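You operate a simulated robot arm through the tools that you are given. There is no shell and no other tool. Be economical: measure what you need, move in short steps, check, and stop when the job is done.

Carry out the task below with a simulated robot arm. There is one attempt and no reset: what you move stays moved.

TASK
Put one of the dominos from the top of the packing table on the green plate.

It is judged by the outcome, as a careful person would: the job done as asked, and still so three seconds after it is handed in. It fails if anything else is knocked over, pushed out of place, dropped, spilled or broken.

THE ROBOT
A 7-joint arm with a two-finger parallel gripper, fixed in place. Base frame: the origin is at the foot of the arm, x ahead of it, y to its left, z up; the work surface is at about z = 0. Lengths are in mm, angles in rad, forces in N, time in s.
With the tool pointing down near the work surface it reaches from about 240 to 620 mm from the base axis. Its first joint turns from -1.152 to 1.152 rad. Payload 2.6 kg.
Tool frame: the origin (TCP) lies between the finger pads and is the grasp point; the fingertips stand 30 mm ahead of it; z points along the fingers, y is the line along which they close. The gripper opens to 94 mm. The fingers are 28 mm wide and 10 mm thick; the gripper's body (50 by 96 mm) begins 55 mm behind the TCP.
Orientation is told as [roll, pitch, yaw] about the base's x, y, z axes, in that order, counted from this pose: with the fingers straight down and closing along the base's y, the tool's x points along the base's -x, its y along +y and its z along -z.

THE INTERFACE
- The arm moves only by the tool move_arm. Its argument "series" is a list that holds one entry, the list of rows, each a list of 7 numbers: the shift along the base's x, y, z in cm, then the turn, a rotation vector about the base's x, y, z in rad, then the gripper command, from -1 (fully open) to 1 (shut), values between in proportion. In form: [[[x, y, z, wx, wy, wz, claw], ...]]. A call has 1 to 8 rows; each row shifts and turns the commanded pose from where the row before left it. A row lasts 0.2 s, in which the tool goes at most 50 mm and 0.15 rad; a call with a longer step from one row to the next is refused whole, and so is a gripper value outside its range. A pose out of reach is approached as far as the arm can. The call stops where the force on the tool passes 40 N (or 10 N more than at its start, if that is more) or the arm is blocked; 0.2 s more then pass. The fingers move at their own pace (about 72 mm/s each) and stop on an object; they squeeze with about 21 N. The grip force told is the motor's: it shows also when the fingers shut on nothing. Time passes only in rows, and 0.2 s behind the last, so rows that do not move let the fingers close. It gives the time, the measured TCP pose, the force on the tool (base axes), the opening and the grip force at its end, in the units of the frame above (readings bear some noise).
- Cameras (640 x 400 px; columns grow to the right, rows downward): "scene" is fixed at [41.3, 447.7, 548.8]; the picture's right is [-0.65, -0.76, 0.00], its down [-0.54, 0.46, -0.70] and it looks along [0.53, -0.46, -0.71] (base axes); focal length 224 px, centre (320, 200). "wrist" rides on the gripper at [-37, 0, -58] in the tool frame; the picture's right is [0.00, -1.00, 0.00], its down [0.97, 0.00, -0.24] and it looks along [0.24, 0.00, 0.97] (tool axes); focal length 218 px, centre (320, 200).
- grab_frame(camera): a new picture of that camera. No time passes.
- pixel_to_xyz(camera, pixels): for up to 12 pixels [column, row] of the newest picture of that camera ("zoom" is the newest enlarged one), the place [x, y, z] in the base frame of the surface seen there, good to about 2 mm. No time passes.
- close_up(camera, box): a new picture of the part [left, top, right, bottom] of that camera's present view, enlarged. No time passes.
- sign_off(): hands the job in; it is judged then, once.

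Work in short steps. Measure before you move; look again where a grasp or a placing could have gone wrong, and mend it. You have 60 turns and 22 pictures in all, the two below and enlarged ones among them. Open the gripper and draw the arm clear of the work before you hand the job in, unless the task says otherwise; then end with one line.

The tools are called after "Emit:" as name(argument=value, ...) on one line, values as JSON. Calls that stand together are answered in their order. move_arm: Moves the arm, as the interface text tells. Its arguments: {"type":"object","properties":{"series":{"type":"array","items":{"type":"array","items":{"type":"array","items":{"type":"number"}}}}},"required":["series"]} The other tools are called the same way: grab_frame (camera) takes a picture; pixel_to_xyz (camera, pixels) gives the place of the surface under pixels of a picture; close_up (camera, box) takes an enlarged picture of a part of a camera's view; sign_off () hands the job in.

At the start:

```text
t: 0.0
eef_pos: [380.8, 50.8, 245.3]
ee_rot: [0.002, 0.001, 0.0]
contact_force: [-0.1, 0.4, -0.2]
finger_gap: 94.1
gripper_force: 0.1
```

scene: 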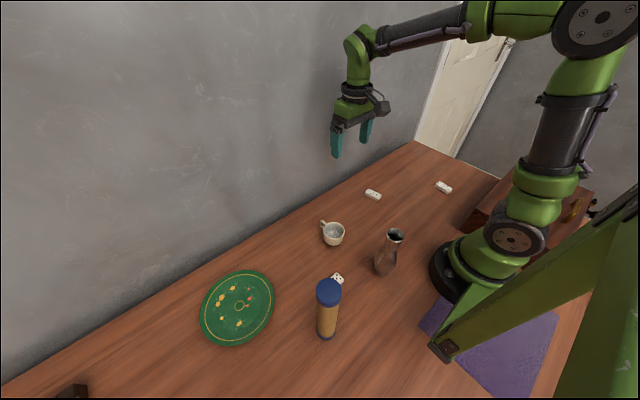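
wrist: 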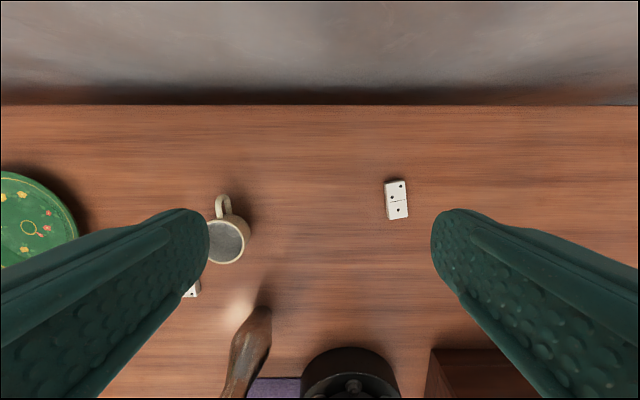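

The scene shows dominos at about (373,194), (444,187) and (337,279), and the plate at (238,307). I'll measure these first.

Emit:
pixel_to_xyz(camera="scene", pixels=[[373, 195], [444, 187], [337, 278], [238, 307], [207, 330], [270, 285], [333, 228], [394, 235], [329, 290], [490, 200], [245, 275], [225, 340]])

Emit:
pixel_to_xyz(camera="wrist", pixels=[[396, 200], [385, 183], [404, 180], [408, 217], [389, 220], [222, 240], [190, 290]])

Emit:
close_up(camera="scene", box=[340, 150, 500, 250])

```text
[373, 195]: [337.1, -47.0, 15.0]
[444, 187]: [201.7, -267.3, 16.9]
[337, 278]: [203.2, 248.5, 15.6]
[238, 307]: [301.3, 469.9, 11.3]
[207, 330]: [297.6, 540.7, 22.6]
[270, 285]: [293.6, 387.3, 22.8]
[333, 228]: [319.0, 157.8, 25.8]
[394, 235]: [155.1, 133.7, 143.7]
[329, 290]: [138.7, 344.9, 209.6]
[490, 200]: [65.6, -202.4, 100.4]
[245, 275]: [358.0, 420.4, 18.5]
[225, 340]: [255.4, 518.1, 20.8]
```

```text
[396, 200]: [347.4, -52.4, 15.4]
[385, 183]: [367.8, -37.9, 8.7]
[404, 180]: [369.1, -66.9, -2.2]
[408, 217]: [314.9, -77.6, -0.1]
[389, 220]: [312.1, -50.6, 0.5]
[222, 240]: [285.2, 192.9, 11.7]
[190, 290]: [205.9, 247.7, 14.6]
```

```text
4.00 times, centred on (420, 200) of scene
```

zoom: 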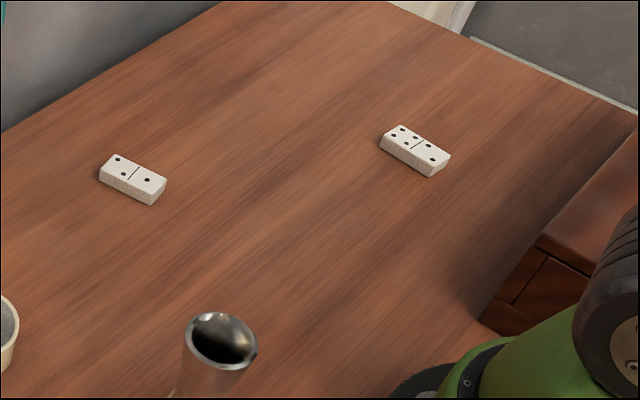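

Domino 1, near (340,-52), stands free. I'll measure its corners in the enlarged view.

Emit:
pixel_to_xyz(camera="zoom", pixels=[[117, 156], [165, 179], [152, 193], [102, 171], [133, 174], [153, 203], [70, 200]])

Emit:
close_up(camera="wrist", box=[348, 170, 444, 230])

```text
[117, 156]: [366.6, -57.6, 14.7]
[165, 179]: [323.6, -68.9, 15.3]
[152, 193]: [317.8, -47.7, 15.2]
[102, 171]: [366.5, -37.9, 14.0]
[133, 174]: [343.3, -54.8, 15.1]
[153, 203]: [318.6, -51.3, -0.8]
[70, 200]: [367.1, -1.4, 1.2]
```

```text
6.67 times, centred on (396, 200) of wrist
```

zoom: 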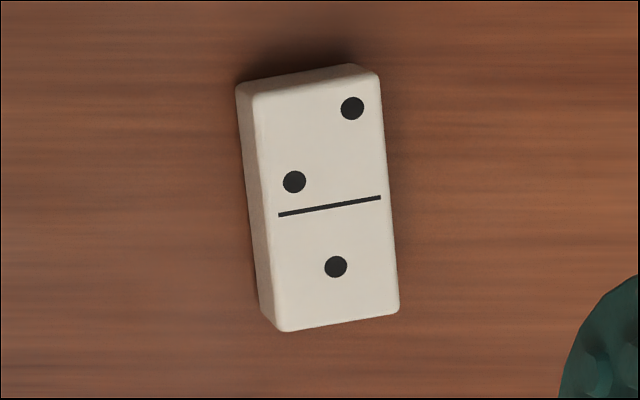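

The domino's centre is at about (343,-54), it is turned about +0.17 rad, and its top is at z 15. I'll move above it and turn to match.

Emit:
move_arm(series=[[[-1.0, -2.6, -3.0, 0, 0, 0.05, -0.3], [-1.0, -2.6, -3.0, 0, 0, 0.06, -0.3], [-1.0, -2.6, -3.0, 0, 0, 0.06, -0.3], [-0.8, -2.7, -3.0, 0, 0, 0, -0.3], [0, 0, -2.0, 0, 0, 0, -0.3], [0, 0, 0, 0, 0, 0, -0.3]]])

Emit:
grab_frame(camera="wrist")

```text
t: 1.4
eef_pos: [340.6, -53.3, 104.8]
ee_rot: [0.001, -0.001, 0.172]
contact_force: [-0.3, -1.2, -0.3]
finger_gap: 60.9
gripper_force: 0.0
```

```text
17 pictures are left
```

wrist: 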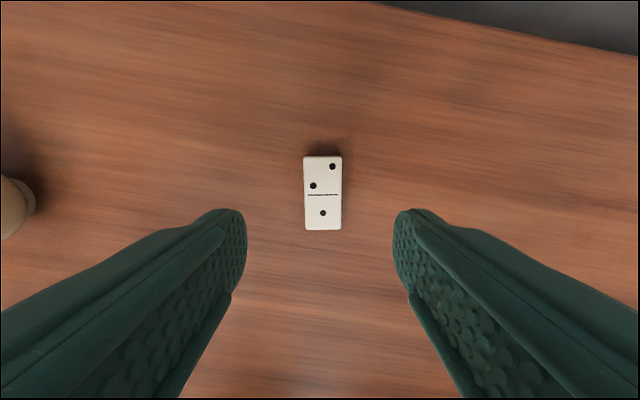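

It is aligned and centred at column 322. Now I descend to z≈34 and shut.

Emit:
move_arm(series=[[[0.2, 0, -3.0, 0, 0, 0, -0.3], [0, 0, -2.4, 0, 0, 0, -0.3], [0, 0, -1.7, 0, 0, 0, -0.3], [0, 0, 0, 0, 0, 0, -0.3], [0, 0, 0, 0, 0, 0, 1], [0, 0, 0, 0, 0, 0, 1], [0, 0, 0, 0, 0, 0, 1]]])

```text
t: 3.0
eef_pos: [345.8, -53.8, 33.9]
ee_rot: [-0.001, -0.002, 0.17]
contact_force: [0.3, -0.4, 0.0]
finger_gap: 24.6
gripper_force: 21.3
```

The gap is 24.6 mm and the grip 21 N, so the domino is held. I'll lift straight up and check it.

Emit:
move_arm(series=[[[0, 0, 2, 0, 0, 0, 1], [0, 0, 4, 0, 0, 0, 1], [0, 0, 4, 0, 0, 0, 1], [0, 0, 4, 0, 0, 0, 1], [0, 0, 4, 0, 0, 0, 1], [0, 0, 3, 0, 0, 0, 1]]])

Emit:
grab_frame(camera="wrist")

Emit:
close_up(camera="scene", box=[160, 240, 320, 340])

```text
t: 4.4
eef_pos: [344.5, -57.6, 244.1]
ee_rot: [0.0, 0.001, 0.171]
contact_force: [-0.3, 0.6, 0.7]
finger_gap: 24.7
gripper_force: 21.3
```

```text
16 pictures are left
```

wrist: 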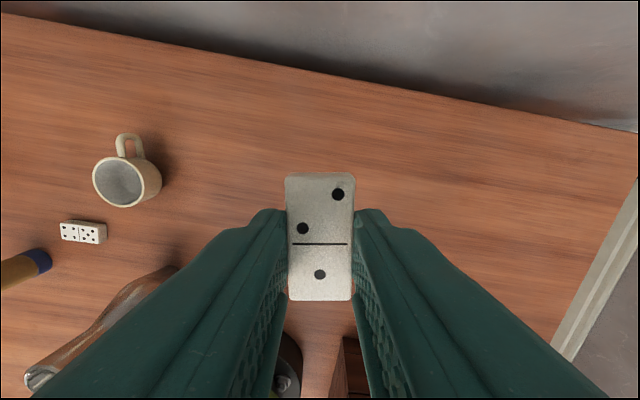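

```text
4.00 times, centred on (240, 290) of scene
```

zoom: 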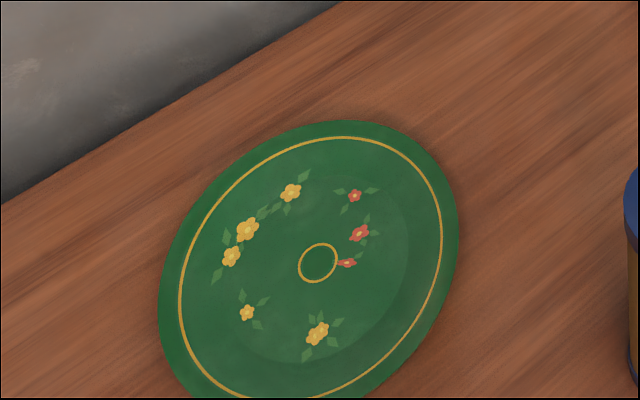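

The domino is held well. I'll measure the plate floor and the bottle before carrying it over.

Emit:
pixel_to_xyz(camera="zoom", pixels=[[318, 262], [345, 250], [380, 230], [400, 260], [330, 220], [370, 280], [430, 200], [455, 230], [300, 300]])

Emit:
pixel_to_xyz(camera="scene", pixels=[[318, 285], [340, 285], [329, 300], [326, 335], [388, 235], [402, 235]])

```text
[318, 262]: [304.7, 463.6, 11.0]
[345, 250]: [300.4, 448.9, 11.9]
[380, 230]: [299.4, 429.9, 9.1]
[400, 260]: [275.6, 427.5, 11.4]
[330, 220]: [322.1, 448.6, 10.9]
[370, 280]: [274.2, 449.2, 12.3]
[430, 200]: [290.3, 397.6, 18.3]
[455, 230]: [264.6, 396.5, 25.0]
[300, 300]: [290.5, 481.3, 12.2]
```

```text
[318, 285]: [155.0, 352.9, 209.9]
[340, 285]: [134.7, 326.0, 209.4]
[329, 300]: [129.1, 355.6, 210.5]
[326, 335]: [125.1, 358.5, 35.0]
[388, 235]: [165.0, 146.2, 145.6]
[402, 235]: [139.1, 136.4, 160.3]
```

The plate floor is at z≈11 around (305,458) and the bottle is about 190 mm away. I'll carry the domino at z≈245 towards (307,456), turning the tool with the base.

Emit:
move_arm(series=[[[0, 2, 0, 0, 0, 0.05, 1], [0, 4, 0, 0, 0, 0.07, 1], [0, 4.5, 0, 0, 0, 0.07, 1], [0, 4.5, 0, 0, 0, 0.07, 1], [0, 4.5, 0, 0, 0, 0.07, 1], [0, 4.5, 0, 0, 0, 0.07, 1], [0, 4.5, 0, 0, 0, 0.07, 1], [0, 3, 0, 0, 0, 0.05, 1]]])

Emit:
move_arm(series=[[[-0.5, 3, 0, 0, 0, 0.07, 1], [-0.7, 4, 0, 0, 0, 0.07, 1], [-0.7, 4, 0, 0, 0, 0.07, 1], [-0.7, 4, 0, 0, 0, 0.07, 1], [-0.6, 2.5, 0, 0, 0, 0.04, 1], [-0.3, 1.5, 0, 0, 0, 0, 1], [0, 0, 0, 0, 0, 0, 1]]])

Emit:
grab_frame(camera="wrist")

Emit:
grab_frame(camera="scene")

```text
t: 6.2
eef_pos: [344.6, 259.3, 243.2]
ee_rot: [0.001, -0.001, 0.69]
contact_force: [-1.1, 0.1, -0.2]
finger_gap: 24.8
gripper_force: 20.8
```

```text
t: 7.8
eef_pos: [307.5, 451.1, 243.5]
ee_rot: [-0.001, -0.001, 1.011]
contact_force: [0.3, -0.3, -0.2]
finger_gap: 24.8
gripper_force: 20.5
```

```text
14 pictures are left
```

wrist: 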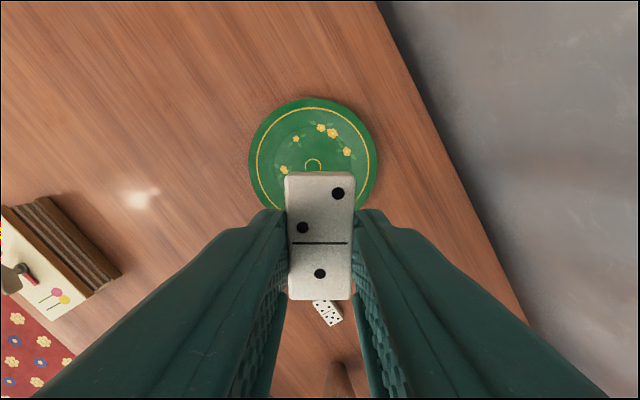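

```text
13 pictures are left
```

scene: 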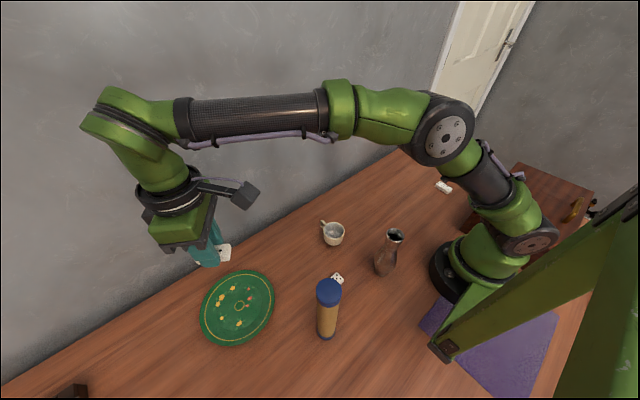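

It is over the plate and the forearm is well above the bottle and carafe. I'll descend most of the way and look.

Emit:
move_arm(series=[[[0, 0.1, -3, 0, 0, 0, 1], [0, 0.2, -4, 0, 0, 0, 1], [0, 0.1, -4, 0, 0, 0, 1], [0, 0, -3.5, 0, 0, 0, 1], [0, 0, -2.4, 0, 0, 0, 1], [0, 0, 0, 0, 0, 0, 1]]])

Emit:
close_up(camera="scene", box=[140, 210, 380, 360])

```text
t: 9.2
eef_pos: [307.8, 454.9, 74.3]
ee_rot: [0.0, 0.0, 1.01]
contact_force: [-0.6, 0.8, -0.3]
finger_gap: 24.9
gripper_force: 21.4
```

```text
2.67 times, centred on (260, 285) of scene
```

zoom: 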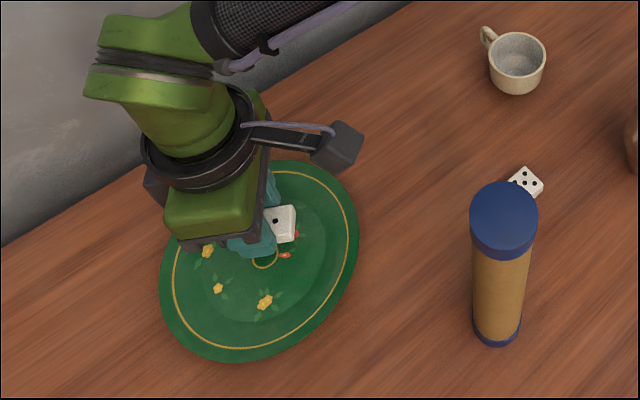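

The domino is above the flat of the plate. I'll lower it gently to about z 46.

Emit:
move_arm(series=[[[0, 0, -1.5, 0, 0, 0, 1], [0, 0, -0.8, 0, 0, 0, 1], [0, 0, -0.4, 0, 0, 0, 1], [0, 0, -0.15, 0, 0, 0, 1], [0, 0, 0, 0, 0, 0, 1]]])

```text
t: 10.4
eef_pos: [308.7, 454.5, 47.0]
ee_rot: [-0.001, 0.0, 1.01]
contact_force: [-0.6, -0.7, -0.5]
finger_gap: 24.8
gripper_force: 20.9
```

There is no contact yet, so I'll lower in 1 mm steps.

Emit:
move_arm(series=[[[0, 0, -0.1, 0, 0, 0, 1], [0, 0, -0.05, 0, 0, 0, 1], [0, 0, 0, 0, 0, 0, 1]]])

```text
t: 11.2
eef_pos: [308.9, 454.0, 45.0]
ee_rot: [0.001, -0.001, 1.011]
contact_force: [-0.6, -0.1, -1.0]
finger_gap: 24.6
gripper_force: 21.2
```

Emit:
move_arm(series=[[[0, 0, -0.1, 0, 0, 0, 1], [0, 0, 0, 0, 0, 0, 1]]])

```text
t: 11.8
eef_pos: [309.8, 454.0, 45.6]
ee_rot: [0.002, -0.003, 1.011]
contact_force: [-0.9, -1.3, 5.1]
finger_gap: 25.2
gripper_force: 21.1
```

The 5 N upward shows contact with the plate. I'll open part way and rise.

Emit:
move_arm(series=[[[0, 0, 0, 0, 0, 0, 0.1], [0, 0, 0, 0, 0, 0, 0.1], [0, 0, 0, 0, 0, 0, 0.1], [0, 0, 1.5, 0, 0, 0, 0.1], [0, 0, 4, 0, 0, 0, 0.1], [0, 0, 4.5, 0, 0, 0, 0.1], [0, 0, 4.5, 0, 0, 0, 0.1], [0, 0, 4.5, 0, 0, 0, 0.1]]])

Emit:
grab_frame(camera="wrist")

```text
t: 13.6
eef_pos: [308.8, 452.6, 236.2]
ee_rot: [0.001, 0.001, 1.011]
contact_force: [0.5, -0.9, 0.4]
finger_gap: 42.3
gripper_force: 0.0
```

```text
11 pictures are left
```

wrist: 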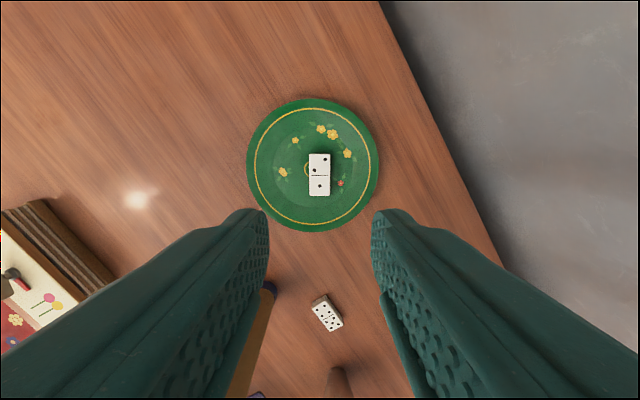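

The domino lies on the plate at (319,175). I'll draw the arm back over the free table and take a last look.

Emit:
move_arm(series=[[[0.3, -3, 0, 0, 0, -0.05, -0.2], [0.4, -4, 0, 0, 0, -0.07, -0.5], [0.5, -4.5, 0, 0, 0, -0.07, -1], [0.5, -4.5, 0, 0, 0, -0.07, -1], [0.5, -4.5, 0, 0, 0, -0.07, -1], [0.4, -4, 0, 0, 0, -0.07, -1], [0.3, -3, 0, 0, 0, -0.05, -1], [0, 0, 0, 0, 0, 0, -1]]])

Emit:
grab_frame(camera="scene")

```text
t: 15.4
eef_pos: [338.0, 179.6, 233.0]
ee_rot: [0.0, 0.0, 0.56]
contact_force: [0.0, -0.6, -0.7]
finger_gap: 93.9
gripper_force: 0.0
```

```text
10 pictures are left
```

scene: 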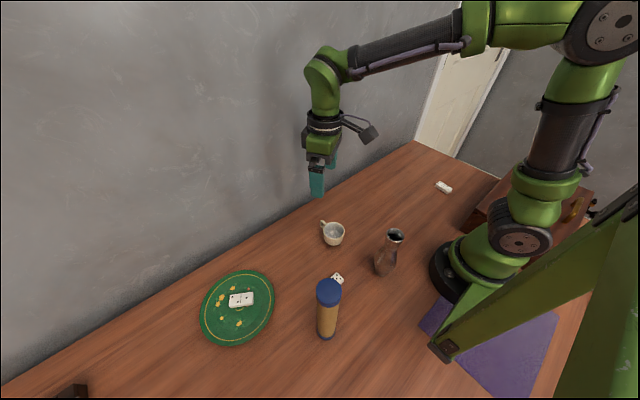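

The domino lies on the plate at (241,300), everything else is where it was, and the arm is clear. I'm handing it in.

Emit:
sign_off()

```text
The job is handed in.
```

One domino from the table now lies flat on the green plate, nothing else was moved, and the arm is clear with the gripper open.
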